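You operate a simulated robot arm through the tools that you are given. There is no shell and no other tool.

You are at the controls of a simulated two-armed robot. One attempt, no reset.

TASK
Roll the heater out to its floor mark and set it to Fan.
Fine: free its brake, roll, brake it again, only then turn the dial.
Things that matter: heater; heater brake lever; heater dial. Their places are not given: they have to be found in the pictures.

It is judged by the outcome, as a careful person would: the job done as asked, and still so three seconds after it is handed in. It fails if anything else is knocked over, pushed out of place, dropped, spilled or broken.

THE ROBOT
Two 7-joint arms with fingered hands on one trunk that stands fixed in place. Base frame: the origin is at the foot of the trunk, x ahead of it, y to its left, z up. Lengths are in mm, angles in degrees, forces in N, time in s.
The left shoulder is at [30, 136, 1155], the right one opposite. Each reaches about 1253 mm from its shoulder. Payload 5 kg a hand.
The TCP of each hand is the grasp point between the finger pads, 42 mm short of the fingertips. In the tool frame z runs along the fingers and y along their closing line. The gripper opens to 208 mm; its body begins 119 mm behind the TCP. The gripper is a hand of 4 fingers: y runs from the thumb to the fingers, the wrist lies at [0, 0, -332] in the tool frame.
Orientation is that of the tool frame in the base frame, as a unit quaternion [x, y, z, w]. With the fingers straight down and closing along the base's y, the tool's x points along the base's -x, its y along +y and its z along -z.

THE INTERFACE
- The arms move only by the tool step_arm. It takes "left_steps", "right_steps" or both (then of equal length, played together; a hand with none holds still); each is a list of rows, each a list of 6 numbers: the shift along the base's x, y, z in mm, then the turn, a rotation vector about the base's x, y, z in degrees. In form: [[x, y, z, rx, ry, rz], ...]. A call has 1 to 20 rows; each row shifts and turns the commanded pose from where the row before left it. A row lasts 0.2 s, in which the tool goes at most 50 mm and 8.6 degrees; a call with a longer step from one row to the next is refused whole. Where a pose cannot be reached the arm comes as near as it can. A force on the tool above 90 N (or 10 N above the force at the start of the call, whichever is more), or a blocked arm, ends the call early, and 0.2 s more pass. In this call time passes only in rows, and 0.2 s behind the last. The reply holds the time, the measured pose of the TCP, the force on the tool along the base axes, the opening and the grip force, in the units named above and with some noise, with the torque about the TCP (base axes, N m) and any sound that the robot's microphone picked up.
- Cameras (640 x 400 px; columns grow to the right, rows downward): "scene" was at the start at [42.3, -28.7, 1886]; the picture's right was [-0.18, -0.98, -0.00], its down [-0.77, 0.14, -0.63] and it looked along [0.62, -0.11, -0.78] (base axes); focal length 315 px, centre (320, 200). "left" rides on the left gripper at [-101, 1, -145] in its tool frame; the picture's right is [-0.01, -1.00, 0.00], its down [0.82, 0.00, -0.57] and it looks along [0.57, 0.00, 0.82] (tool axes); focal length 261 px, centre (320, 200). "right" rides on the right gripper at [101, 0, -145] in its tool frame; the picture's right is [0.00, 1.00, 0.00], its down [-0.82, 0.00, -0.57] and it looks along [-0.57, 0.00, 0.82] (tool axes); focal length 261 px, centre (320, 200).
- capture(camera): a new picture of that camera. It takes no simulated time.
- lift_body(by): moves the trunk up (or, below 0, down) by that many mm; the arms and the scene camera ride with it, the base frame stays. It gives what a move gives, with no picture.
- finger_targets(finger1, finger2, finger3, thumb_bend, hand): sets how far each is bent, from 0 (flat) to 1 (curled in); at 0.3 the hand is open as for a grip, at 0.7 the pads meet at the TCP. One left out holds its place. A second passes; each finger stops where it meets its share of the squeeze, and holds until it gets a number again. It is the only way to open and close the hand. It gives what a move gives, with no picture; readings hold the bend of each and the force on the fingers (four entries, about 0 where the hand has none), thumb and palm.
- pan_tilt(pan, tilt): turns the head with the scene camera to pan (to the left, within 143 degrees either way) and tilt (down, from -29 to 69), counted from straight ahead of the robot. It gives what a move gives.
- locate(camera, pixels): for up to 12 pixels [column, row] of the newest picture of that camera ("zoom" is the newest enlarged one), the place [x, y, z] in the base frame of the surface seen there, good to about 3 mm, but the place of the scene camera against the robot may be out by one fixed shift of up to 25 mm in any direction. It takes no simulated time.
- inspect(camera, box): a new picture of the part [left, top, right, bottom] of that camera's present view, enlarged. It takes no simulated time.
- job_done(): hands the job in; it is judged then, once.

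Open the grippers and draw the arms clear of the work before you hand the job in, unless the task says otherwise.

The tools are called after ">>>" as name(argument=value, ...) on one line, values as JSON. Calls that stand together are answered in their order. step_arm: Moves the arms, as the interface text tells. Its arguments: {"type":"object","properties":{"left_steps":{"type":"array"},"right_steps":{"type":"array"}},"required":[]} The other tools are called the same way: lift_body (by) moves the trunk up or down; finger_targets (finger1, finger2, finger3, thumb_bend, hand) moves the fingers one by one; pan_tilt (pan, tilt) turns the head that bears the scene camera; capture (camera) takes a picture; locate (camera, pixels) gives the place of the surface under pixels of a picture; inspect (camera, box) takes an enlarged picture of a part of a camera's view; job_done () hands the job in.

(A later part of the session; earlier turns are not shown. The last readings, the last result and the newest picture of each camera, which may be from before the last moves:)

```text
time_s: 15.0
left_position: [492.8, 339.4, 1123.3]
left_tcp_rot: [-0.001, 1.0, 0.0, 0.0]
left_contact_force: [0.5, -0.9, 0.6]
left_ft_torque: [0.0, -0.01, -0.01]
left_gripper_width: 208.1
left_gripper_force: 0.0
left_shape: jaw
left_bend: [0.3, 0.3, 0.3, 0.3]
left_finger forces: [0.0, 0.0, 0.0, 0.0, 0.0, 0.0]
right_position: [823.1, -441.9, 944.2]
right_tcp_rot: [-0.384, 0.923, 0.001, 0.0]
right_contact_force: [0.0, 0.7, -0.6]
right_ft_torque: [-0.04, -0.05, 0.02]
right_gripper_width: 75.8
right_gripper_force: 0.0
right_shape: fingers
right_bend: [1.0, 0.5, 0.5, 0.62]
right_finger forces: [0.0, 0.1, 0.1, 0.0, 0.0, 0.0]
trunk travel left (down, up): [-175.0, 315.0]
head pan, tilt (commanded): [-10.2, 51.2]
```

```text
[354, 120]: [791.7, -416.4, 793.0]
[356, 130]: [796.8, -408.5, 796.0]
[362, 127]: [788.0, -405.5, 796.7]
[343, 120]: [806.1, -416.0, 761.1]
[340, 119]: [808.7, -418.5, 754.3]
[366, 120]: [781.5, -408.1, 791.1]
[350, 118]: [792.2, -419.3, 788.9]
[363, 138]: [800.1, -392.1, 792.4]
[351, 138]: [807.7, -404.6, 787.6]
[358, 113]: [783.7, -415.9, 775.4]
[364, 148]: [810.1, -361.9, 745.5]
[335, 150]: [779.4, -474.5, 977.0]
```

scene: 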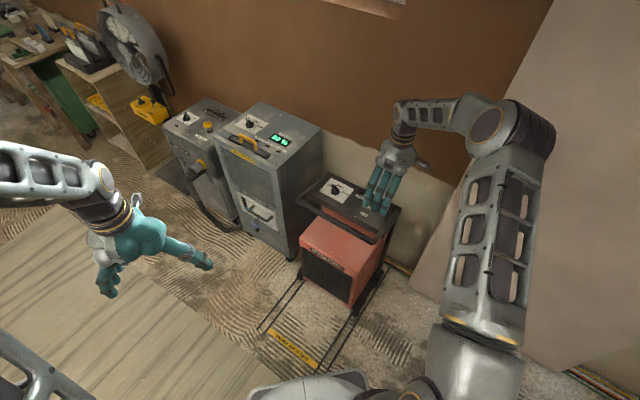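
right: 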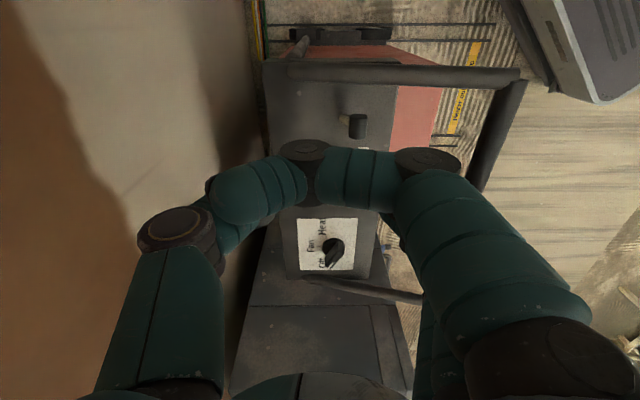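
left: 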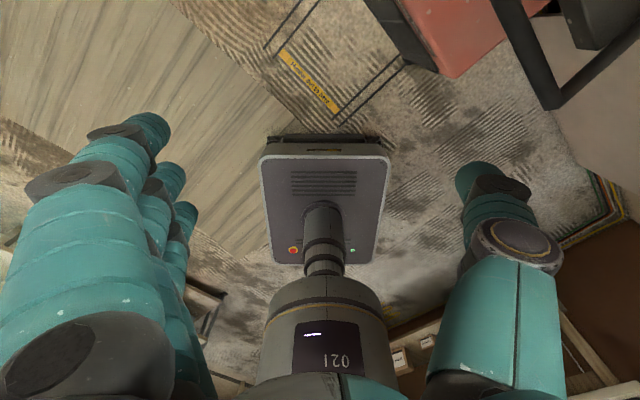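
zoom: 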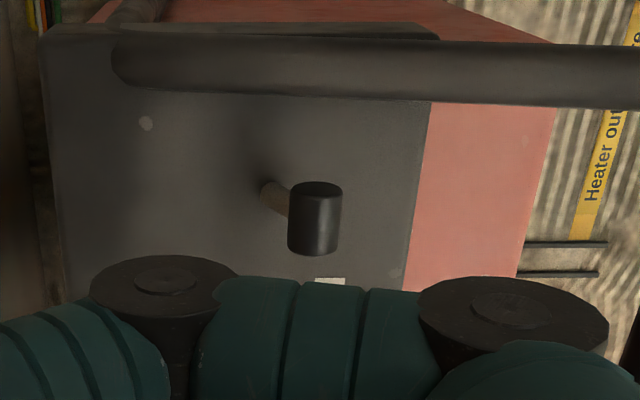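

The knob moved from f≈-893 to f≈-853, symmetric about its base, so the lever is at Free. Next I set the right hand to an open pinch (all 0.5) and move above the middle of the handle bar at about (774,-209).

>>> finger_targets(hand="right", finger1=0.5, finger2=0.5, finger3=0.5, thumb_bend=0.5)

>>> step_arm(right_steps=[[-9.8, 46.6, -1, 0, 0, 0], [-9.8, 46.6, -1, 0, 0, 0], [-9.8, 46.6, -1, 0, 0, 0], [-9.8, 46.6, -1, 0, 0, 0], [-9.8, 46.6, -1, 0, 0, 0]])

>>> capture(camera="right")

>>> capture(camera="scene")

```text
time_s: 16.0
left_position: [492.0, 340.4, 1122.2]
left_tcp_rot: [0.0, 1.0, 0.0, 0.001]
left_contact_force: [-0.3, -0.1, 0.2]
left_ft_torque: [-0.01, 0.01, 0.05]
left_gripper_width: 207.9
left_gripper_force: 0.0
left_shape: jaw
left_bend: [0.3, 0.3, 0.3, 0.3]
left_finger forces: [0.0, 0.0, 0.0, 0.0, 0.0, 0.0]
right_position: [823.9, -442.5, 944.9]
right_tcp_rot: [-0.383, 0.924, 0.0, 0.0]
right_contact_force: [0.2, -0.5, -0.9]
right_ft_torque: [-0.01, 0.01, -0.01]
right_gripper_width: 119.6
right_gripper_force: 0.1
right_shape: fingers
right_bend: [0.5, 0.5, 0.5, 0.5]
right_finger forces: [0.0, 0.1, 0.0, 0.0, 0.1, 0.1]
trunk travel left (down, up): [-175.0, 315.0]
head pan, tilt (commanded): [-10.2, 51.2]
```

```text
time_s: 17.2
left_position: [492.1, 340.4, 1121.3]
left_tcp_rot: [0.0, 1.0, -0.001, 0.001]
left_contact_force: [0.5, 1.5, -0.2]
left_ft_torque: [-0.15, -0.01, -0.02]
left_gripper_width: 207.9
left_gripper_force: 0.0
left_shape: jaw
left_bend: [0.3, 0.3, 0.3, 0.3]
left_finger forces: [0.1, 0.1, 0.0, 0.0, 0.1, 0.0]
right_position: [776.3, -213.3, 937.3]
right_tcp_rot: [-0.382, 0.924, -0.001, 0.0]
right_contact_force: [-0.4, -0.2, -0.5]
right_ft_torque: [0.05, 0.02, -0.02]
right_gripper_width: 120.1
right_gripper_force: 0.0
right_shape: fingers
right_bend: [0.5, 0.5, 0.5, 0.5]
right_finger forces: [0.1, 0.0, 0.1, 0.0, 0.1, 0.0]
trunk travel left (down, up): [-175.0, 315.0]
head pan, tilt (commanded): [-10.2, 51.2]
```

```text
taken
```

right: 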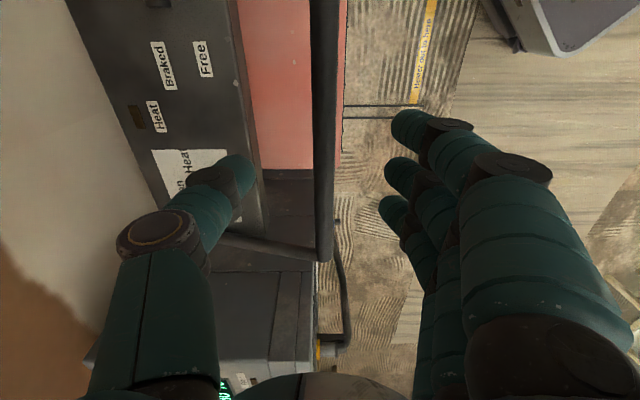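

```text
taken
```

scene: 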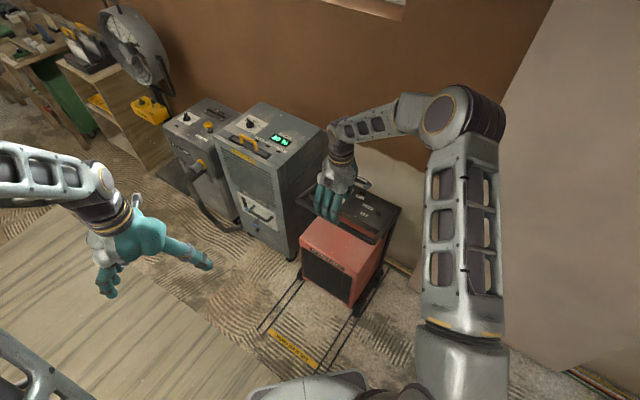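

The bar runs at column ~325 between thumb (250) and fingers (395), well centred. I'll shift ~5 mm forward and descend around the bar to z≈798.

>>> step_arm(right_steps=[[-3.5, 3.5, -25, 0, 0, 0], [0, 0, -25, 0, 0, 0], [0, 0, -25, 0, 0, 0], [0, 0, -25, 0, 0, 0], [0, 0, -20, 0, 0, 0], [0, 0, -19, 0, 0, 0]])

>>> capture(camera="right")

>>> inspect(camera="scene", box=[280, 130, 420, 250])

```text
time_s: 18.6
left_position: [491.4, 340.4, 1123.0]
left_tcp_rot: [0.0, 1.0, 0.0, 0.001]
left_contact_force: [0.6, -0.5, 0.3]
left_ft_torque: [0.01, 0.01, 0.06]
left_gripper_width: 207.8
left_gripper_force: 0.1
left_shape: jaw
left_bend: [0.3, 0.3, 0.3, 0.3]
left_finger forces: [0.0, 0.1, 0.1, 0.0, 0.0, 0.0]
right_position: [772.3, -208.9, 800.7]
right_tcp_rot: [-0.383, 0.924, 0.0, 0.001]
right_contact_force: [0.2, -0.4, 0.2]
right_ft_torque: [-0.01, 0.08, 0.0]
right_gripper_width: 120.2
right_gripper_force: 0.0
right_shape: fingers
right_bend: [0.5, 0.5, 0.5, 0.5]
right_finger forces: [0.0, 0.0, 0.0, 0.1, 0.1, 0.0]
trunk travel left (down, up): [-175.0, 315.0]
head pan, tilt (commanded): [-10.2, 51.2]
```

```text
taken
```

right: 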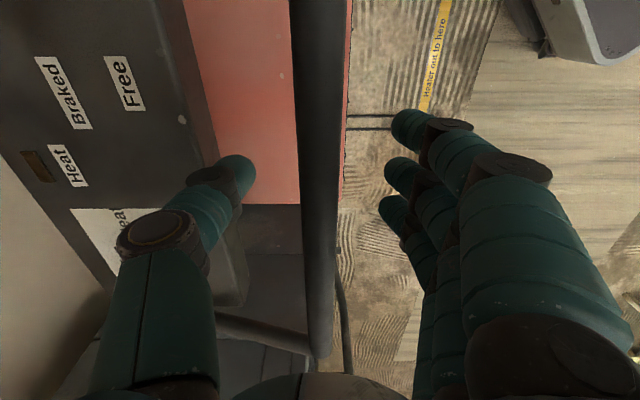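

```text
3.33 times, centred on (350, 190) of scene
```

zoom: 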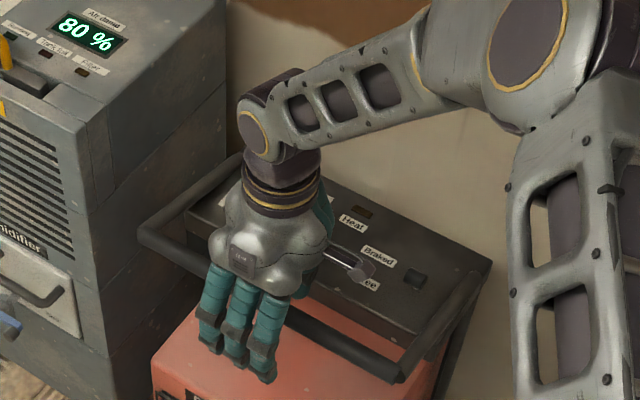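

The bar is centred between thumb and fingers at TCP height. I'll close the hand on it.

>>> finger_targets(hand="right", finger1=0.75, finger2=0.75, finger3=0.75, thumb_bend=0.75)

>>> capture(camera="right")

```text
time_s: 19.6
left_position: [491.9, 340.9, 1121.4]
left_tcp_rot: [-0.001, 1.0, 0.0, 0.001]
left_contact_force: [-0.6, 0.1, -0.4]
left_ft_torque: [0.04, -0.03, -0.02]
left_gripper_width: 208.1
left_gripper_force: 0.1
left_shape: jaw
left_bend: [0.3, 0.3, 0.3, 0.3]
left_finger forces: [0.0, 0.0, 0.0, 0.0, 0.0, 0.0]
right_position: [770.7, -209.9, 800.2]
right_tcp_rot: [-0.382, 0.924, 0.001, -0.001]
right_contact_force: [2.4, -0.3, -18.0]
right_ft_torque: [0.03, -0.01, -0.02]
right_gripper_width: 27.4
right_gripper_force: 16.3
right_shape: fingers
right_bend: [0.74, 0.73, 0.74, 0.71]
right_finger forces: [7.8, 0.0, 7.6, 0.0, 17.6, 0.1]
trunk travel left (down, up): [-175.0, 315.0]
head pan, tilt (commanded): [-10.2, 51.2]
```

```text
taken
```

right: 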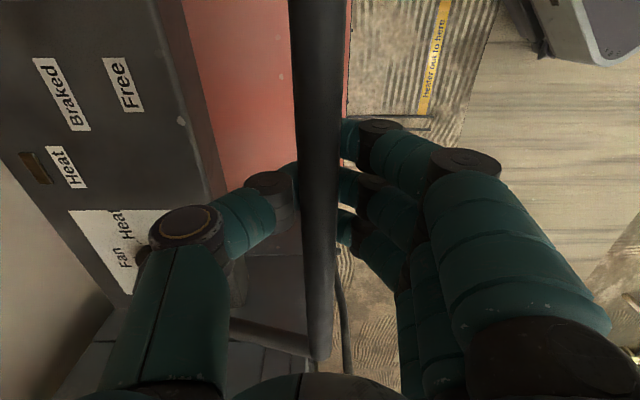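

The bar is firmly held (thumb 17.6 N). I'll lower 3 mm to ease the upward tug and start pulling along (-0.707,+0.707) gently to see whether it rolls.

>>> step_arm(right_steps=[[0, 0, -3, 0, 0, 0], [-3.5, 3.5, 0, 0, 0, 0], [-5.66, 5.66, 0, 0, 0, 0], [-5.66, 5.66, 0, 0, 0, 0], [-5.66, 5.66, 0, 0, 0, 0]])

>>> capture(camera="scene")

```text
time_s: 20.8
left_position: [491.8, 339.9, 1123.5]
left_tcp_rot: [0.0, 1.0, -0.001, 0.0]
left_contact_force: [-0.5, 0.9, -0.5]
left_ft_torque: [-0.03, -0.04, 0.02]
left_gripper_width: 208.0
left_gripper_force: 0.0
left_shape: jaw
left_bend: [0.3, 0.3, 0.3, 0.3]
left_finger forces: [0.0, 0.0, 0.0, 0.0, 0.0, 0.1]
right_position: [749.2, -186.5, 796.3]
right_tcp_rot: [-0.383, 0.924, 0.0, -0.001]
right_contact_force: [-4.6, -6.8, -3.9]
right_ft_torque: [-0.04, 0.04, -0.06]
right_gripper_width: 26.5
right_gripper_force: 11.1
right_shape: fingers
right_bend: [0.74, 0.73, 0.74, 0.72]
right_finger forces: [4.0, 0.0, 3.7, 0.0, 15.3, 0.1]
trunk travel left (down, up): [-175.0, 315.0]
head pan, tilt (commanded): [-10.2, 51.2]
```

```text
taken
```

scene: 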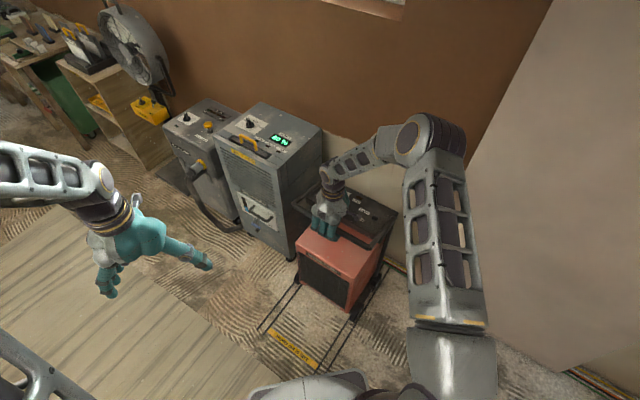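

The heater is following (its front corner moved to about (350,311)) with only ~8 N of force. I'll keep pulling at a moderate pace.

>>> step_arm(right_steps=[[-7.07, 7.07, 0, 0, 0, 0], [-7.07, 7.07, 0, 0, 0, 0], [-7.07, 7.07, 0, 0, 0, 0], [-7.07, 7.07, 0, 0, 0, 0], [-7.07, 7.07, 0, 0, 0, 0], [-7.07, 7.07, 0, 0, 0, 0], [-7.07, 7.07, 0, 0, 0, 0], [-7.07, 7.07, 0, 0, 0, 0], [-7.07, 7.07, 0, 0, 0, 0], [-7.07, 7.07, 0, 0, 0, 0]])

>>> capture(camera="scene")

>>> capture(camera="right")

```text
time_s: 23.0
left_position: [492.6, 340.5, 1122.3]
left_tcp_rot: [-0.001, 1.0, -0.001, 0.0]
left_contact_force: [1.0, 0.1, -0.6]
left_ft_torque: [-0.03, -0.01, 0.02]
left_gripper_width: 207.8
left_gripper_force: 0.1
left_shape: jaw
left_bend: [0.3, 0.3, 0.3, 0.3]
left_finger forces: [0.1, 0.1, 0.1, 0.0, 0.1, 0.1]
right_position: [676.9, -114.4, 799.2]
right_tcp_rot: [-0.383, 0.924, 0.0, 0.0]
right_contact_force: [-0.1, 0.2, -13.6]
right_ft_torque: [0.05, 0.04, 0.0]
right_gripper_width: 26.6
right_gripper_force: 13.3
right_shape: fingers
right_bend: [0.74, 0.73, 0.74, 0.72]
right_finger forces: [5.1, 0.0, 5.0, 0.0, 16.9, 0.0]
trunk travel left (down, up): [-175.0, 315.0]
head pan, tilt (commanded): [-10.2, 51.2]
```

```text
taken
```

scene: 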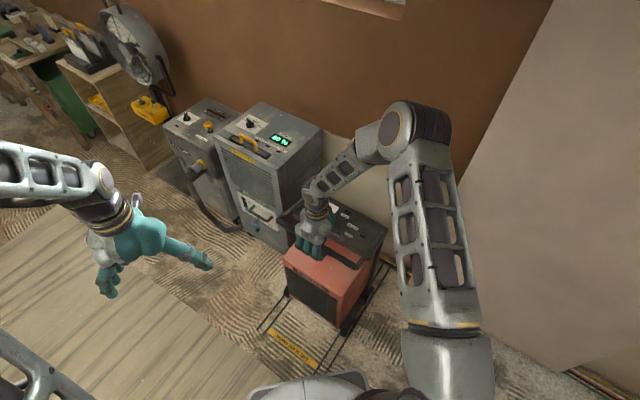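

```text
taken
```

right: 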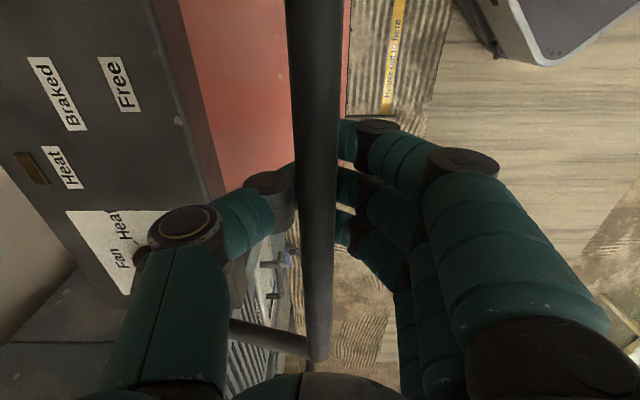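

Rolled about 133 mm so far, force small. I'll continue another 150 mm while moving the left hand a bit further aside.

>>> step_arm(right_steps=[[-7.07, 7.07, 0, 0, 0, 0], [-7.07, 7.07, 0, 0, 0, 0], [-7.07, 7.07, 0, 0, 0, 0], [-7.07, 7.07, 0, 0, 0, 0], [-7.07, 7.07, 0, 0, 0, 0], [-7.07, 7.07, 0, 0, 0, 0], [-7.07, 7.07, 0, 0, 0, 0], [-7.07, 7.07, 0, 0, 0, 0], [-7.07, 7.07, 0, 0, 0, 0], [-7.07, 7.07, 0, 0, 0, 0], [-7.07, 7.07, 0, 0, 0, 0], [-7.07, 7.07, 0, 0, 0, 0], [-7.07, 7.07, 0, 0, 0, 0], [-7.07, 7.07, 0, 0, 0, 0], [-7.07, 7.07, 0, 0, 0, 0]], left_steps=[[0, 8, 2, 0, 0, 0], [0, 8, 2, 0, 0, 0], [0, 8, 2, 0, 0, 0], [0, 8, 2, 0, 0, 0], [0, 8, 2, 0, 0, 0], [0, 8, 2, 0, 0, 0], [0, 8, 2, 0, 0, 0], [0, 8, 2, 0, 0, 0], [0, 8, 2, 0, 0, 0], [0, 8, 2, 0, 0, 0], [0, 8, 2, 0, 0, 0], [0, 8, 2, 0, 0, 0], [0, 8, 2, 0, 0, 0], [0, 8, 2, 0, 0, 0], [0, 8, 2, 0, 0, 0]])

>>> capture(camera="scene")

>>> inspect(camera="scene", box=[245, 250, 395, 390])

```text
time_s: 26.2
left_position: [490.5, 461.5, 1152.7]
left_tcp_rot: [-0.002, 1.0, 0.0, 0.0]
left_contact_force: [-0.6, 0.6, -0.7]
left_ft_torque: [-0.08, -0.05, 0.03]
left_gripper_width: 207.9
left_gripper_force: 0.0
left_shape: jaw
left_bend: [0.3, 0.3, 0.3, 0.3]
left_finger forces: [0.0, 0.1, 0.0, 0.0, 0.0, 0.0]
right_position: [571.7, -8.4, 797.4]
right_tcp_rot: [-0.383, 0.924, 0.001, -0.001]
right_contact_force: [-1.7, -0.6, -13.3]
right_ft_torque: [0.02, 0.07, 0.0]
right_gripper_width: 26.5
right_gripper_force: 13.4
right_shape: fingers
right_bend: [0.74, 0.73, 0.74, 0.72]
right_finger forces: [5.0, 0.1, 4.7, 0.1, 16.3, 0.0]
trunk travel left (down, up): [-175.0, 315.0]
head pan, tilt (commanded): [-10.2, 51.2]
```

```text
taken
```

scene: 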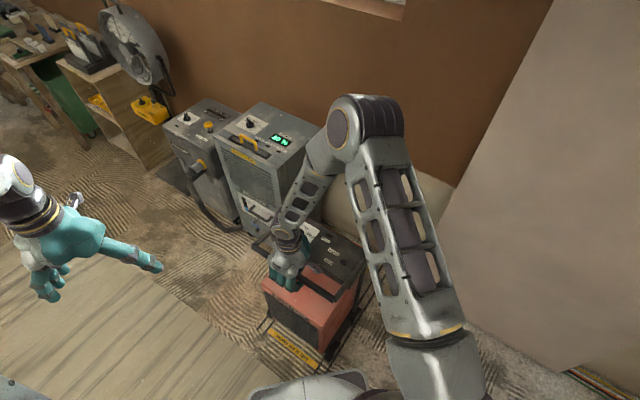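

```text
2.86 times, centred on (320, 320) of scene
```

zoom: 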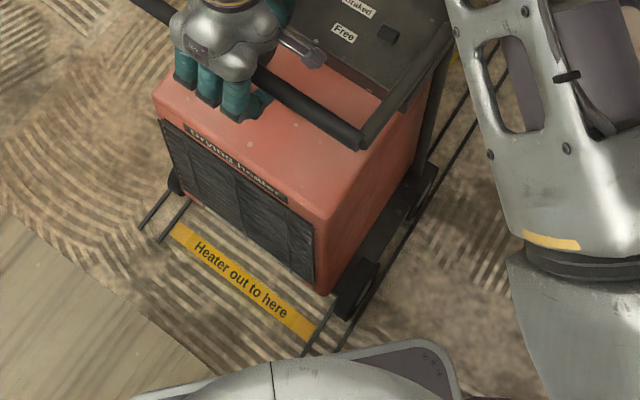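

Moved about 283 mm; the front face is now just short of the strip. I'll measure the front face's lower edge and the strip edges.

>>> locate(camera="zoom", pixels=[[322, 290], [316, 280], [185, 195], [250, 237], [312, 322], [303, 340], [182, 222], [172, 235], [250, 270], [240, 288], [340, 320], [345, 300]])

>>> capture(camera="right")

>>> capture(camera="left")

```text
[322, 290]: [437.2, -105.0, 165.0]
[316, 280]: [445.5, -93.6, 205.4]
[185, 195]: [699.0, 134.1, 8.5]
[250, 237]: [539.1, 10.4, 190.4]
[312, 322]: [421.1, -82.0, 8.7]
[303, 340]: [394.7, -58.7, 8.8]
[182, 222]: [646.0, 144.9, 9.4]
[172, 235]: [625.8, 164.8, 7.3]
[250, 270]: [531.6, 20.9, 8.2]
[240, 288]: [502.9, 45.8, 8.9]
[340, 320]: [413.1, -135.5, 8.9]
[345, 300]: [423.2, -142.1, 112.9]
```

```text
taken
```

right: 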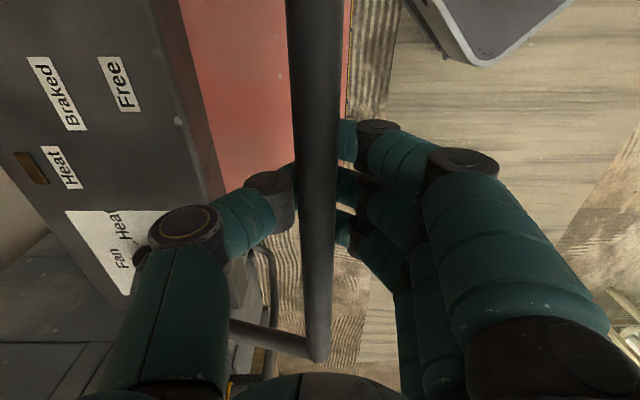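

```text
taken
```

left: 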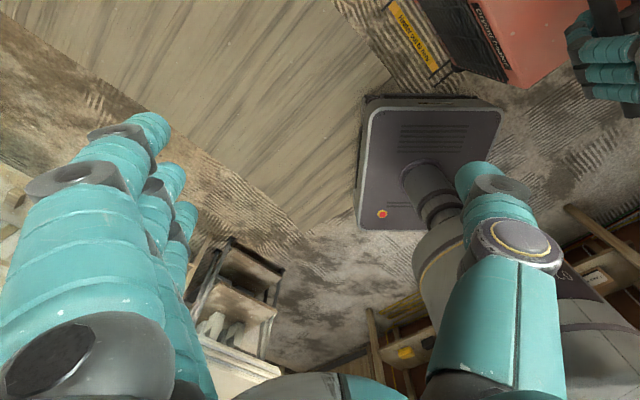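

In the scene frame the front face is at f≈-380 and the strip spans about -356 to -322 (centre ≈-338). I'll pull another ~40 mm so the front sits over the strip.

>>> step_arm(right_steps=[[-5.66, 5.66, 0, 0, 0, 0], [-5.66, 5.66, 0, 0, 0, 0], [-5.66, 5.66, 0, 0, 0, 0], [-5.66, 5.66, 0, 0, 0, 0], [-4.24, 4.24, 0, 0, 0, 0]])

>>> inspect(camera="scene", box=[245, 270, 395, 390])

>>> inspect(camera="left", box=[360, 0, 600, 120])

```text
time_s: 27.4
left_position: [491.6, 458.4, 1154.6]
left_tcp_rot: [0.0, 1.0, 0.002, 0.0]
left_contact_force: [0.3, -0.3, 0.6]
left_ft_torque: [-0.01, 0.02, 0.0]
left_gripper_width: 208.1
left_gripper_force: 0.0
left_shape: jaw
left_bend: [0.3, 0.3, 0.3, 0.3]
left_finger forces: [0.0, 0.0, 0.1, 0.1, 0.0, 0.0]
right_position: [548.8, 13.7, 797.9]
right_tcp_rot: [-0.382, 0.924, -0.002, 0.001]
right_contact_force: [28.0, -32.1, 11.5]
right_ft_torque: [-0.32, -0.34, -0.06]
right_gripper_width: 31.1
right_gripper_force: 16.0
right_shape: fingers
right_bend: [0.75, 0.75, 0.75, 0.62]
right_finger forces: [0.0, 0.0, 0.0, 0.1, 32.0, 0.0]
trunk travel left (down, up): [-175.0, 315.0]
head pan, tilt (commanded): [-10.2, 51.2]
```

```text
3.33 times, centred on (320, 330) of scene
```

zoom: 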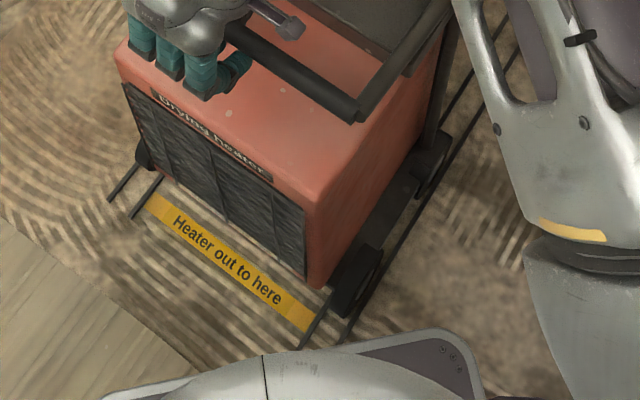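

```text
2.67 times, centred on (480, 60) of left
```

zoom: 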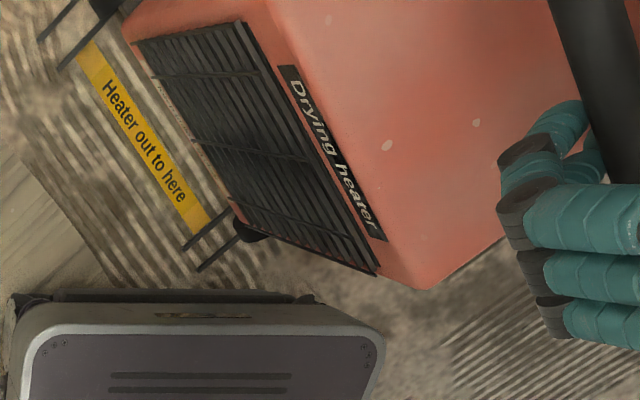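

Resistance appeared: 42 N against the pull, thumb forced open to 0.62, so the heater seems to have met an end stop. I'll measure where the front face now is relative to the strip.

>>> locate(camera="zoom", pixels=[[85, 60], [100, 45], [190, 232], [208, 222], [150, 80], [215, 200], [250, 235], [375, 270], [245, 30], [130, 20], [45, 35], [200, 265]])

>>> inspect(camera="scene", box=[245, 270, 395, 390])

>>> locate(camera="zoom", pixels=[[312, 283], [305, 270], [220, 205], [140, 115], [310, 316], [300, 330], [160, 200], [150, 212], [335, 300], [375, 270], [340, 335], [360, 60]])

```text
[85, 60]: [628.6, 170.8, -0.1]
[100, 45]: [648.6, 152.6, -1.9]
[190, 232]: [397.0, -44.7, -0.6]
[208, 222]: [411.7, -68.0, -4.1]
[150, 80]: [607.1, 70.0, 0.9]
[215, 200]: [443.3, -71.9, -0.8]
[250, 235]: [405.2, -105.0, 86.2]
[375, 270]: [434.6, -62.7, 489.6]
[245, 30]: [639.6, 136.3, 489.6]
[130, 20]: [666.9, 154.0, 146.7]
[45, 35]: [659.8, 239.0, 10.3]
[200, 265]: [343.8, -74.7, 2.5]
```

```text
3.33 times, centred on (320, 330) of scene
```

zoom: 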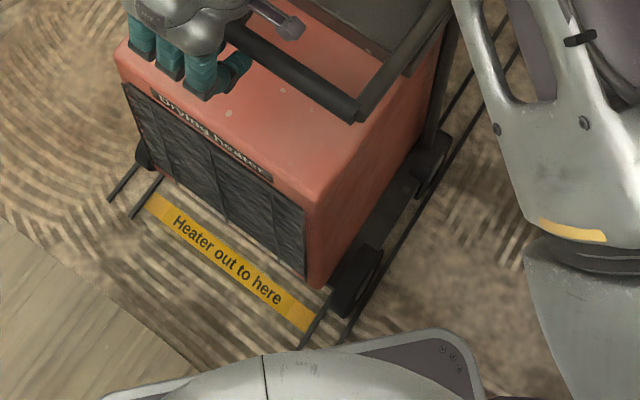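

```text
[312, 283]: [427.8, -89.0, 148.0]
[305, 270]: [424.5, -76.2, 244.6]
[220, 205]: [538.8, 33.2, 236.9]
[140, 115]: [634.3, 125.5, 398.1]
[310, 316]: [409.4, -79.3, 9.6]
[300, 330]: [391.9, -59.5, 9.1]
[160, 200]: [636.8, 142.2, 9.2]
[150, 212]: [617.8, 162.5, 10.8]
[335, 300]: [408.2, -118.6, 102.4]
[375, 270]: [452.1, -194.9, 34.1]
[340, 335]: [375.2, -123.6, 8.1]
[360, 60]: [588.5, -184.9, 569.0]
```

The front face is at f≈-356, ~12 mm short of the strip's near edge (≈-344). I'll check whether my own arm or something else blocks the heater before pulling on.

>>> locate(camera="zoom", pixels=[[470, 60], [500, 130], [560, 220], [560, 300], [540, 180], [460, 20], [380, 20], [420, 60], [300, 350], [440, 350], [400, 345], [360, 108]])

>>> capture(camera="right")

>>> capture(camera="scene")

```text
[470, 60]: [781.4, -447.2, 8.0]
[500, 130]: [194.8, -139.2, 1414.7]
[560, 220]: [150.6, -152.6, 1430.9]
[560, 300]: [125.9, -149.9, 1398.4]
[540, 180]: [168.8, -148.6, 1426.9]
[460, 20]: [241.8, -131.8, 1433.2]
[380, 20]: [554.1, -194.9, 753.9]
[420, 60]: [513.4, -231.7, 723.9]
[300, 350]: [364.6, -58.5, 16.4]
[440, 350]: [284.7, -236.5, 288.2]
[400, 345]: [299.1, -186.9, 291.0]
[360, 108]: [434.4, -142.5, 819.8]
```

```text
taken
```

right: 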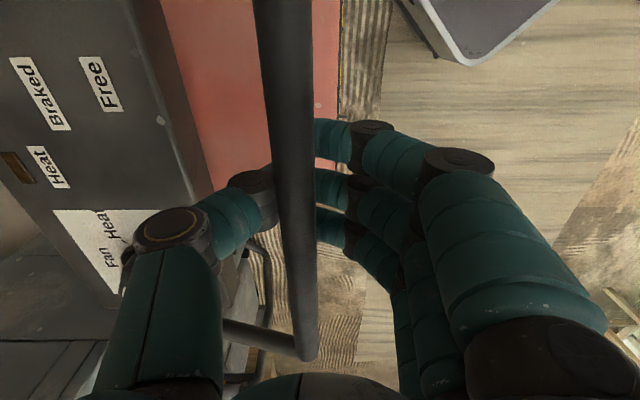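

```text
taken
```

scene: 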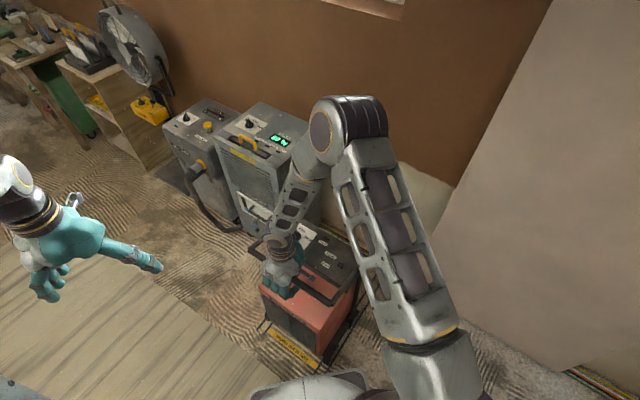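

The arm link is far above (z≈1414), so it isn't my arm. The bar slid ~20 mm toward the thumb in the grip; I'll compute the true heater displacement from the panel labels.

>>> locate(camera="right", pixels=[[40, 93], [98, 84], [47, 167], [120, 215], [160, 120], [290, 150], [300, 300], [335, 100], [325, 160], [339, 60], [200, 100], [300, 345]])

```text
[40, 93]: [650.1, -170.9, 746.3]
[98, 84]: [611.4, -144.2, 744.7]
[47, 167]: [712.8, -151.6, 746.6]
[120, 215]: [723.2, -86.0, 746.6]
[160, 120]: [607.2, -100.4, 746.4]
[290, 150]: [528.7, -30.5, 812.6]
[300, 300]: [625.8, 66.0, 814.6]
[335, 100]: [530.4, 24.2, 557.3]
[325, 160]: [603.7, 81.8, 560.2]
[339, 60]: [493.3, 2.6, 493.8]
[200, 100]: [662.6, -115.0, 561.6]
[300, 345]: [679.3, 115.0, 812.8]
```

The labels moved by ~300 mm along the roll direction. I'll check the lever state and the wheels/rails in closer views before deciding on pulling further.

>>> inspect(camera="scene", box=[290, 215, 370, 285])

>>> inspect(camera="scene", box=[255, 310, 355, 380])

>>> inspect(camera="left", box=[370, 0, 500, 110])

```text
5.71 times, centred on (330, 250) of scene
```

zoom: 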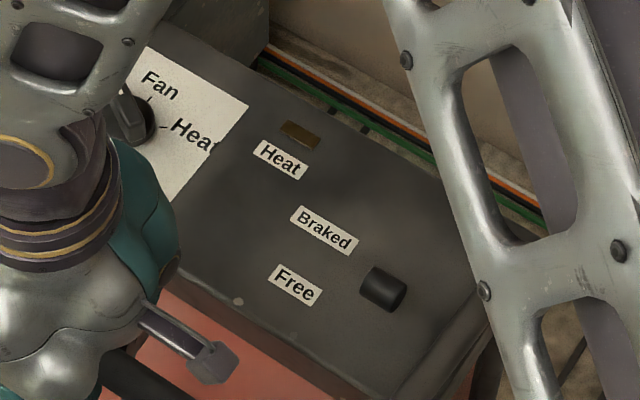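

```text
5.71 times, centred on (305, 345) of scene
```

zoom: 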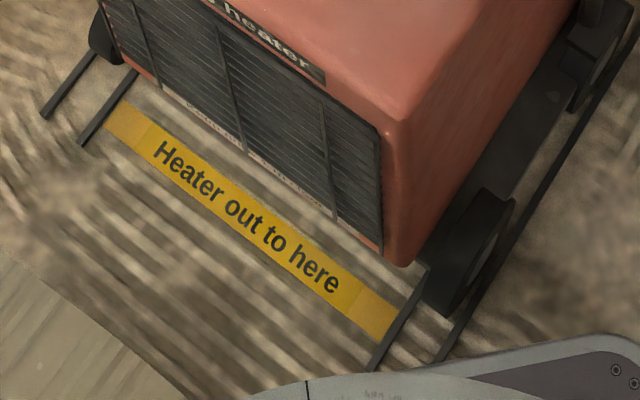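

```text
3.64 times, centred on (435, 55) of left
```

zoom: 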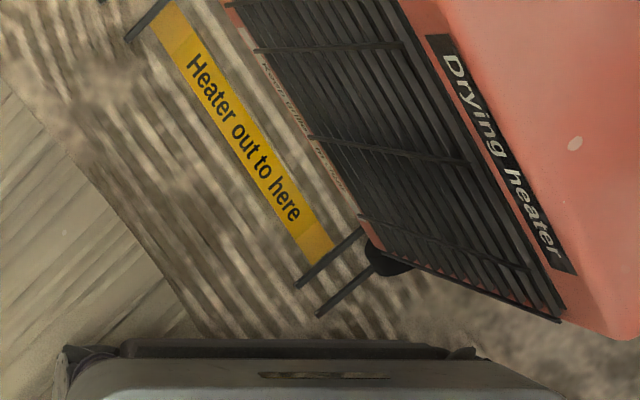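

The lever is still at Free and the heater's front stands right at the strip (label fully readable just in front). The 42 N with no more motion indicates the end of travel; I'll ease the hand back ~12 mm to unload and remeasure.

>>> step_arm(right_steps=[[4.24, -4.24, 0, 0, 0, 0], [4.24, -4.24, 0, 0, 0, 0]])

>>> capture(camera="right")

```text
time_s: 28.0
left_position: [490.2, 459.1, 1154.6]
left_tcp_rot: [-0.002, 1.0, 0.0, 0.0]
left_contact_force: [0.5, -0.5, -0.2]
left_ft_torque: [0.0, 0.0, 0.01]
left_gripper_width: 208.0
left_gripper_force: 0.0
left_shape: jaw
left_bend: [0.3, 0.3, 0.3, 0.3]
left_finger forces: [0.0, 0.0, 0.0, 0.0, 0.0, 0.0]
right_position: [552.7, 11.0, 797.5]
right_tcp_rot: [-0.383, 0.924, 0.002, -0.001]
right_contact_force: [11.6, -10.4, -2.2]
right_ft_torque: [-0.03, 0.02, 0.03]
right_gripper_width: 28.8
right_gripper_force: 11.6
right_shape: fingers
right_bend: [0.75, 0.75, 0.75, 0.64]
right_finger forces: [1.0, 0.0, 0.9, 0.0, 20.7, 0.0]
trunk travel left (down, up): [-175.0, 315.0]
head pan, tilt (commanded): [-10.2, 51.2]
```

```text
taken
```

right: 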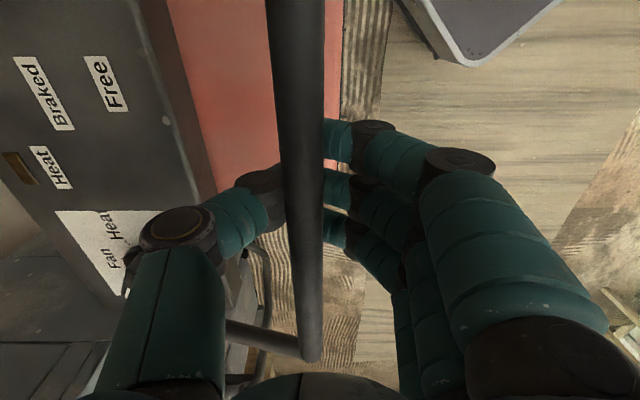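

After unloading, the bar stays at f≈-396, so the heater holds its position at the end of travel. I'll recentre the hand on the bar and open it.

>>> step_arm(right_steps=[[4.5, -4.5, 0, 0, 0, 0], [4.5, -4.5, 0, 0, 0, 0]])

>>> finger_targets(hand="right", finger1=0.5, finger2=0.5, finger3=0.5, thumb_bend=0.5)

>>> capture(camera="right")

>>> locate(camera="right", pixels=[[45, 93], [110, 84]])

```text
time_s: 28.6
left_position: [490.9, 460.6, 1153.3]
left_tcp_rot: [-0.001, 1.0, 0.0, 0.0]
left_contact_force: [-0.8, 0.1, 0.9]
left_ft_torque: [-0.01, 0.01, -0.01]
left_gripper_width: 207.7
left_gripper_force: 0.0
left_shape: jaw
left_bend: [0.3, 0.3, 0.3, 0.3]
left_finger forces: [0.0, 0.0, 0.0, 0.0, 0.0, 0.0]
right_position: [562.6, 0.2, 797.7]
right_tcp_rot: [-0.384, 0.923, 0.001, -0.001]
right_contact_force: [-0.5, 1.3, -8.9]
right_ft_torque: [0.09, 0.1, -0.01]
right_gripper_width: 27.3
right_gripper_force: 2.5
right_shape: fingers
right_bend: [0.74, 0.75, 0.74, 0.68]
right_finger forces: [3.1, 0.1, 3.1, 0.0, 0.0, 0.0]
trunk travel left (down, up): [-175.0, 315.0]
head pan, tilt (commanded): [-10.2, 51.2]
```

```text
time_s: 29.6
left_position: [490.5, 460.0, 1153.2]
left_tcp_rot: [0.0, 1.0, 0.0, 0.001]
left_contact_force: [0.8, 1.1, -0.1]
left_ft_torque: [-0.03, -0.02, -0.02]
left_gripper_width: 208.0
left_gripper_force: 0.1
left_shape: jaw
left_bend: [0.3, 0.3, 0.3, 0.3]
left_finger forces: [0.0, 0.0, 0.1, 0.1, 0.1, 0.0]
right_position: [562.9, -0.2, 798.7]
right_tcp_rot: [-0.383, 0.924, -0.001, 0.0]
right_contact_force: [0.0, -0.2, 0.2]
right_ft_torque: [0.03, 0.01, -0.02]
right_gripper_width: 119.9
right_gripper_force: 0.1
right_shape: fingers
right_bend: [0.5, 0.5, 0.5, 0.5]
right_finger forces: [0.1, 0.1, 0.1, 0.0, 0.0, 0.0]
trunk travel left (down, up): [-175.0, 315.0]
head pan, tilt (commanded): [-10.2, 51.2]
```

```text
taken
```

right: 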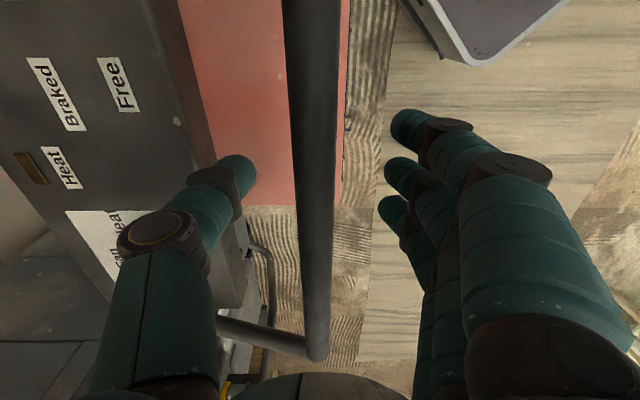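

```text
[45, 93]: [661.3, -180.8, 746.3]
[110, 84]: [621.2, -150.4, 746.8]
```

The hand is open around the bar. I'll remeasure the label centres and the bar to see if the heater shifted back slightly.

>>> locate(camera="right", pixels=[[56, 95], [119, 84], [61, 167], [312, 150], [318, 300], [345, 100], [347, 50], [177, 120]])

```text
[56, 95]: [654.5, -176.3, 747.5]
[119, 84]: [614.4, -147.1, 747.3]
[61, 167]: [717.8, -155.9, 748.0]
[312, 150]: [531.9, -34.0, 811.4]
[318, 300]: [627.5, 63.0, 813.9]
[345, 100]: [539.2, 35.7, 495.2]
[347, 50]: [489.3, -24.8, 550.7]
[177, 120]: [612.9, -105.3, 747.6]
```

The heater slipped back ~5 mm when I backed off (labels at f≈-587 vs -580). I'll nudge it forward again to its stop with the thumb behind the bar.

>>> step_arm(right_steps=[[-4.24, 4.24, 0, 0, 0, 0], [-4.24, 4.24, 0, 0, 0, 0], [-4.24, 4.24, 0, 0, 0, 0], [-4.24, 4.24, 0, 0, 0, 0], [-3.5, 3.5, 0, 0, 0, 0]])

```text
time_s: 30.8
left_position: [491.2, 459.5, 1153.7]
left_tcp_rot: [0.0, 1.0, 0.001, 0.001]
left_contact_force: [0.3, 0.5, -0.5]
left_ft_torque: [0.01, 0.02, 0.0]
left_gripper_width: 207.9
left_gripper_force: 0.0
left_shape: jaw
left_bend: [0.3, 0.3, 0.3, 0.3]
left_finger forces: [0.1, 0.0, 0.0, 0.0, 0.1, 0.0]
right_position: [542.6, 20.1, 797.8]
right_tcp_rot: [-0.382, 0.924, 0.0, 0.0]
right_contact_force: [0.2, 1.1, -0.2]
right_ft_torque: [0.03, 0.01, -0.01]
right_gripper_width: 119.9
right_gripper_force: 0.0
right_shape: fingers
right_bend: [0.5, 0.5, 0.5, 0.5]
right_finger forces: [0.0, 0.1, 0.1, 0.1, 0.1, 0.0]
trunk travel left (down, up): [-175.0, 315.0]
head pan, tilt (commanded): [-10.2, 51.2]
```

No contact yet; I'll keep nudging forward in small steps until the thumb meets the bar and the stop.

>>> step_arm(right_steps=[[-2.83, 2.83, 0, 0, 0, 0], [-2.83, 2.83, 0, 0, 0, 0], [-2.83, 2.83, 0, 0, 0, 0]])

>>> capture(camera="right")

```text
time_s: 31.6
left_position: [490.6, 459.7, 1153.0]
left_tcp_rot: [0.0, 1.0, 0.0, 0.0]
left_contact_force: [-0.3, -0.7, 0.0]
left_ft_torque: [-0.01, 0.01, 0.02]
left_gripper_width: 208.0
left_gripper_force: 0.1
left_shape: jaw
left_bend: [0.3, 0.3, 0.3, 0.3]
left_finger forces: [0.1, 0.0, 0.0, 0.0, 0.1, 0.1]
right_position: [534.8, 28.8, 799.1]
right_tcp_rot: [-0.384, 0.923, 0.0, 0.0]
right_contact_force: [1.0, 0.4, 0.1]
right_ft_torque: [-0.01, -0.02, 0.0]
right_gripper_width: 120.9
right_gripper_force: 0.5
right_shape: fingers
right_bend: [0.5, 0.5, 0.5, 0.5]
right_finger forces: [0.1, 0.0, 0.1, 0.0, 1.3, 0.0]
trunk travel left (down, up): [-175.0, 315.0]
head pan, tilt (commanded): [-10.2, 51.2]
```

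```text
taken
```

right: 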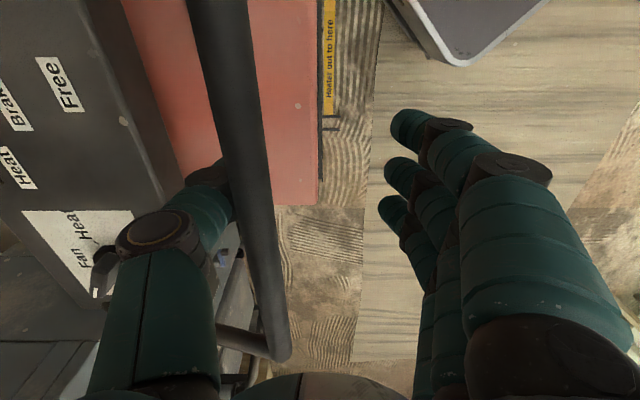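

The thumb just touched the bar (1.3 N). I'll push another ~10 mm and watch for the stop.

>>> step_arm(right_steps=[[-2.83, 2.83, 0, 0, 0, 0], [-2.83, 2.83, 0, 0, 0, 0]])

>>> capture(camera="right")

>>> locate(camera="right", pixels=[[61, 84], [17, 105], [18, 167], [230, 150], [255, 250]])

```text
time_s: 32.2
left_position: [490.2, 459.6, 1152.9]
left_tcp_rot: [0.0, 1.0, 0.0, 0.001]
left_contact_force: [-0.2, -0.4, -0.1]
left_ft_torque: [-0.01, -0.01, 0.0]
left_gripper_width: 207.9
left_gripper_force: 0.0
left_shape: jaw
left_bend: [0.3, 0.3, 0.3, 0.3]
left_finger forces: [0.1, 0.0, 0.0, 0.0, 0.0, 0.0]
right_position: [528.5, 34.1, 798.4]
right_tcp_rot: [-0.383, 0.924, 0.0, 0.001]
right_contact_force: [2.2, -1.6, -1.3]
right_ft_torque: [0.08, 0.03, 0.02]
right_gripper_width: 123.0
right_gripper_force: 1.1
right_shape: fingers
right_bend: [0.5, 0.5, 0.5, 0.49]
right_finger forces: [0.0, 0.0, 0.0, 0.0, 2.8, 0.0]
trunk travel left (down, up): [-175.0, 315.0]
head pan, tilt (commanded): [-10.2, 51.2]
```

```text
taken
```

right: 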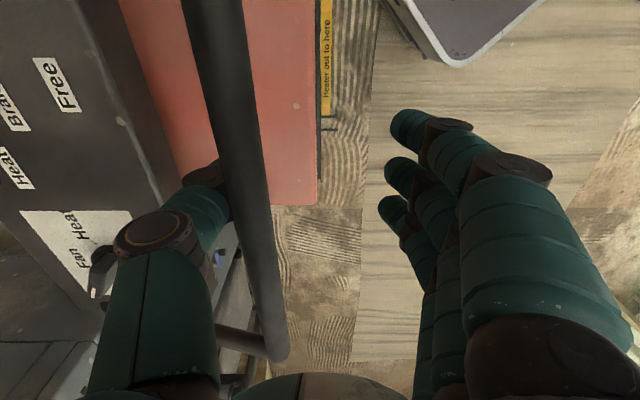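

```text
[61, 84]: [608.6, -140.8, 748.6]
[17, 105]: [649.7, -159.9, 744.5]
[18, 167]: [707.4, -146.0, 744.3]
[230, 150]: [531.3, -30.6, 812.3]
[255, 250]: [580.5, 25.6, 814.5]
```

The bar is back near f≈-395. I'll nudge a little more to confirm the stop (force should jump without motion).

>>> step_arm(right_steps=[[-2.83, 2.83, 0, 0, 0, 0], [-2.83, 2.83, 0, 0, 0, 0], [-2.83, 2.83, 0, 0, 0, 0]])

>>> capture(camera="right")

>>> locate(camera="right", pixels=[[50, 84], [12, 110], [18, 167], [230, 150], [255, 250], [320, 150], [322, 60]])

```text
time_s: 33.0
left_position: [492.3, 459.6, 1153.5]
left_tcp_rot: [0.0, 1.0, 0.0, 0.001]
left_contact_force: [0.0, 0.1, 1.2]
left_ft_torque: [0.01, -0.01, 0.01]
left_gripper_width: 207.8
left_gripper_force: 0.0
left_shape: jaw
left_bend: [0.3, 0.3, 0.3, 0.3]
left_finger forces: [0.1, 0.1, 0.1, 0.0, 0.0, 0.0]
right_position: [521.7, 40.7, 797.0]
right_tcp_rot: [-0.382, 0.924, -0.001, 0.0]
right_contact_force: [15.4, -12.4, -0.5]
right_ft_torque: [0.05, 0.02, 0.15]
right_gripper_width: 132.4
right_gripper_force: 9.9
right_shape: fingers
right_bend: [0.5, 0.5, 0.5, 0.48]
right_finger forces: [0.0, 0.0, 0.0, 0.1, 19.8, 0.1]
trunk travel left (down, up): [-175.0, 315.0]
head pan, tilt (commanded): [-10.2, 51.2]
```

```text
taken
```

right: 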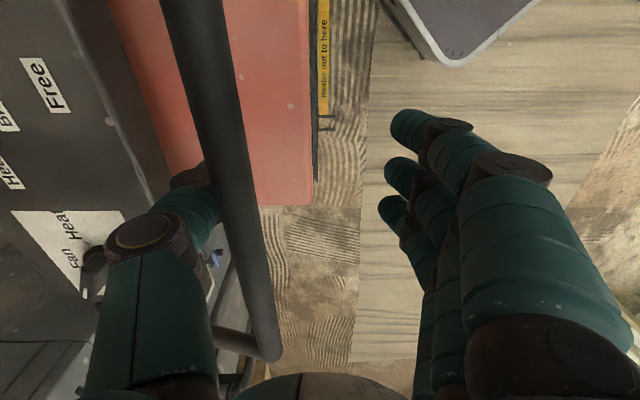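

```text
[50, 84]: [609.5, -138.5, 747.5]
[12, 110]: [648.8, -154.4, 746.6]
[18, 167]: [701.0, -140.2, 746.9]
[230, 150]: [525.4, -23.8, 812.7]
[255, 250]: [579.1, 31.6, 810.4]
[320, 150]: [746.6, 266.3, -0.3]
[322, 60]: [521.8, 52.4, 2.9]
```

Force climbs to 20 N with no motion – stop confirmed, labels back at f≈-533. I'll back the hand off ~17 mm so nothing touches the bar, then rise clear.

>>> step_arm(right_steps=[[6, -6, 0, 0, 0, 0], [6, -6, 0, 0, 0, 0], [6, -6, 10, 0, 0, 0], [0, 0, 30, 0, 0, 0], [0, 0, 40, 0, 0, 0], [0, 0, 40, 0, 0, 0], [0, 0, 30, 0, 0, 0]])

>>> capture(camera="right")

>>> capture(camera="scene")

```text
time_s: 34.6
left_position: [489.5, 458.8, 1152.6]
left_tcp_rot: [-0.001, 1.0, 0.0, 0.001]
left_contact_force: [0.0, 0.1, -0.1]
left_ft_torque: [-0.02, -0.05, 0.02]
left_gripper_width: 207.9
left_gripper_force: 0.1
left_shape: jaw
left_bend: [0.3, 0.3, 0.3, 0.3]
left_finger forces: [0.0, 0.0, 0.0, 0.0, 0.1, 0.1]
right_position: [536.9, 24.9, 949.8]
right_tcp_rot: [-0.383, 0.924, 0.0, 0.0]
right_contact_force: [0.0, 0.0, -0.2]
right_ft_torque: [0.04, -0.08, 0.0]
right_gripper_width: 120.8
right_gripper_force: 0.0
right_shape: fingers
right_bend: [0.5, 0.5, 0.5, 0.5]
right_finger forces: [0.0, 0.0, 0.0, 0.0, 0.0, 0.0]
trunk travel left (down, up): [-175.0, 315.0]
head pan, tilt (commanded): [-10.2, 51.2]
```

```text
taken
```

right: 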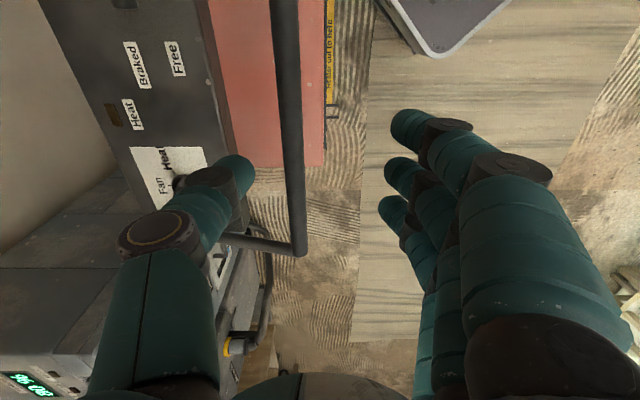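

```text
taken
```

scene: 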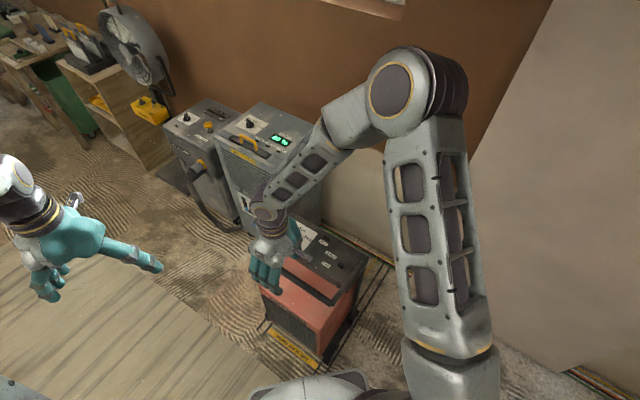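

The bar is free and the heater stays put. Now for re-braking: curl finger1, keep fingers 2,3 and thumb at 0.5, and move above the lever, expected near (581,-201).

>>> finger_targets(hand="right", finger1=1.0, finger2=0.5, finger3=0.5, thumb_bend=0.5)

>>> step_arm(right_steps=[[7.3, -37.7, 0, 0, 0, 0], [7.3, -37.7, 0, 0, 0, 0], [7.3, -37.7, 0, 0, 0, 0], [7.3, -37.7, 0, 0, 0, 0], [7.3, -37.7, 0, 0, 0, 0], [7.2, -38, 0, 0, 0, 0]])

>>> capture(camera="right")

>>> inspect(camera="scene", box=[270, 190, 390, 290])

```text
time_s: 35.6
left_position: [490.3, 459.9, 1153.9]
left_tcp_rot: [0.0, 1.0, 0.0, 0.0]
left_contact_force: [1.2, -0.5, -0.1]
left_ft_torque: [0.01, 0.05, 0.02]
left_gripper_width: 207.9
left_gripper_force: 0.2
left_shape: jaw
left_bend: [0.3, 0.3, 0.3, 0.3]
left_finger forces: [0.0, 0.0, 0.0, 0.1, 0.0, 0.0]
right_position: [536.5, 23.5, 947.2]
right_tcp_rot: [-0.383, 0.924, 0.0, 0.001]
right_contact_force: [0.7, -0.8, -0.2]
right_ft_torque: [-0.03, -0.01, -0.01]
right_gripper_width: 84.7
right_gripper_force: 0.1
right_shape: fingers
right_bend: [1.0, 0.5, 0.5, 0.5]
right_finger forces: [0.0, 0.0, 0.0, 0.0, 0.0, 0.0]
trunk travel left (down, up): [-175.0, 315.0]
head pan, tilt (commanded): [-10.2, 51.2]
```

```text
time_s: 37.0
left_position: [490.2, 459.4, 1153.9]
left_tcp_rot: [0.001, 1.0, 0.0, 0.0]
left_contact_force: [0.5, -0.6, -0.4]
left_ft_torque: [0.14, 0.02, -0.02]
left_gripper_width: 207.8
left_gripper_force: 0.1
left_shape: jaw
left_bend: [0.3, 0.3, 0.3, 0.3]
left_finger forces: [0.0, 0.1, 0.0, 0.0, 0.0, 0.0]
right_position: [583.7, -203.2, 948.5]
right_tcp_rot: [-0.383, 0.924, 0.001, 0.001]
right_contact_force: [-0.3, -0.9, -0.2]
right_ft_torque: [0.01, 0.01, -0.02]
right_gripper_width: 84.4
right_gripper_force: 0.1
right_shape: fingers
right_bend: [1.0, 0.5, 0.5, 0.5]
right_finger forces: [0.0, 0.0, 0.1, 0.0, 0.0, 0.0]
trunk travel left (down, up): [-175.0, 315.0]
head pan, tilt (commanded): [-10.2, 51.2]
```

```text
taken
```

right: 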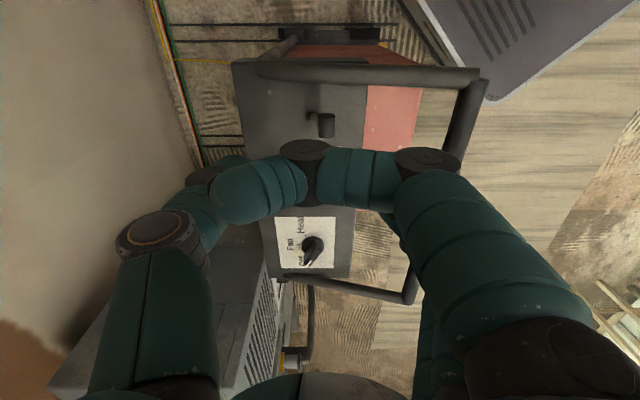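

```text
4.00 times, centred on (330, 240) of scene
```

zoom: 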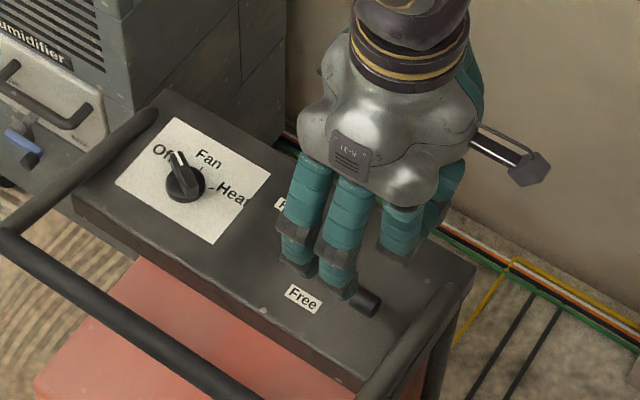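

The knob is visible at right-camera (327,125), still at Free. I'll locate it exactly.

>>> locate(camera="right", pixels=[[322, 120], [327, 128], [332, 120], [314, 117], [326, 115], [327, 136]])

```text
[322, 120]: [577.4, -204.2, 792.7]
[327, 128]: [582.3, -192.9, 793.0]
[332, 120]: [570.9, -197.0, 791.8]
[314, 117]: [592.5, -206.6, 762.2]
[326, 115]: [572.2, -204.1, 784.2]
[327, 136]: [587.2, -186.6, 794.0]
```

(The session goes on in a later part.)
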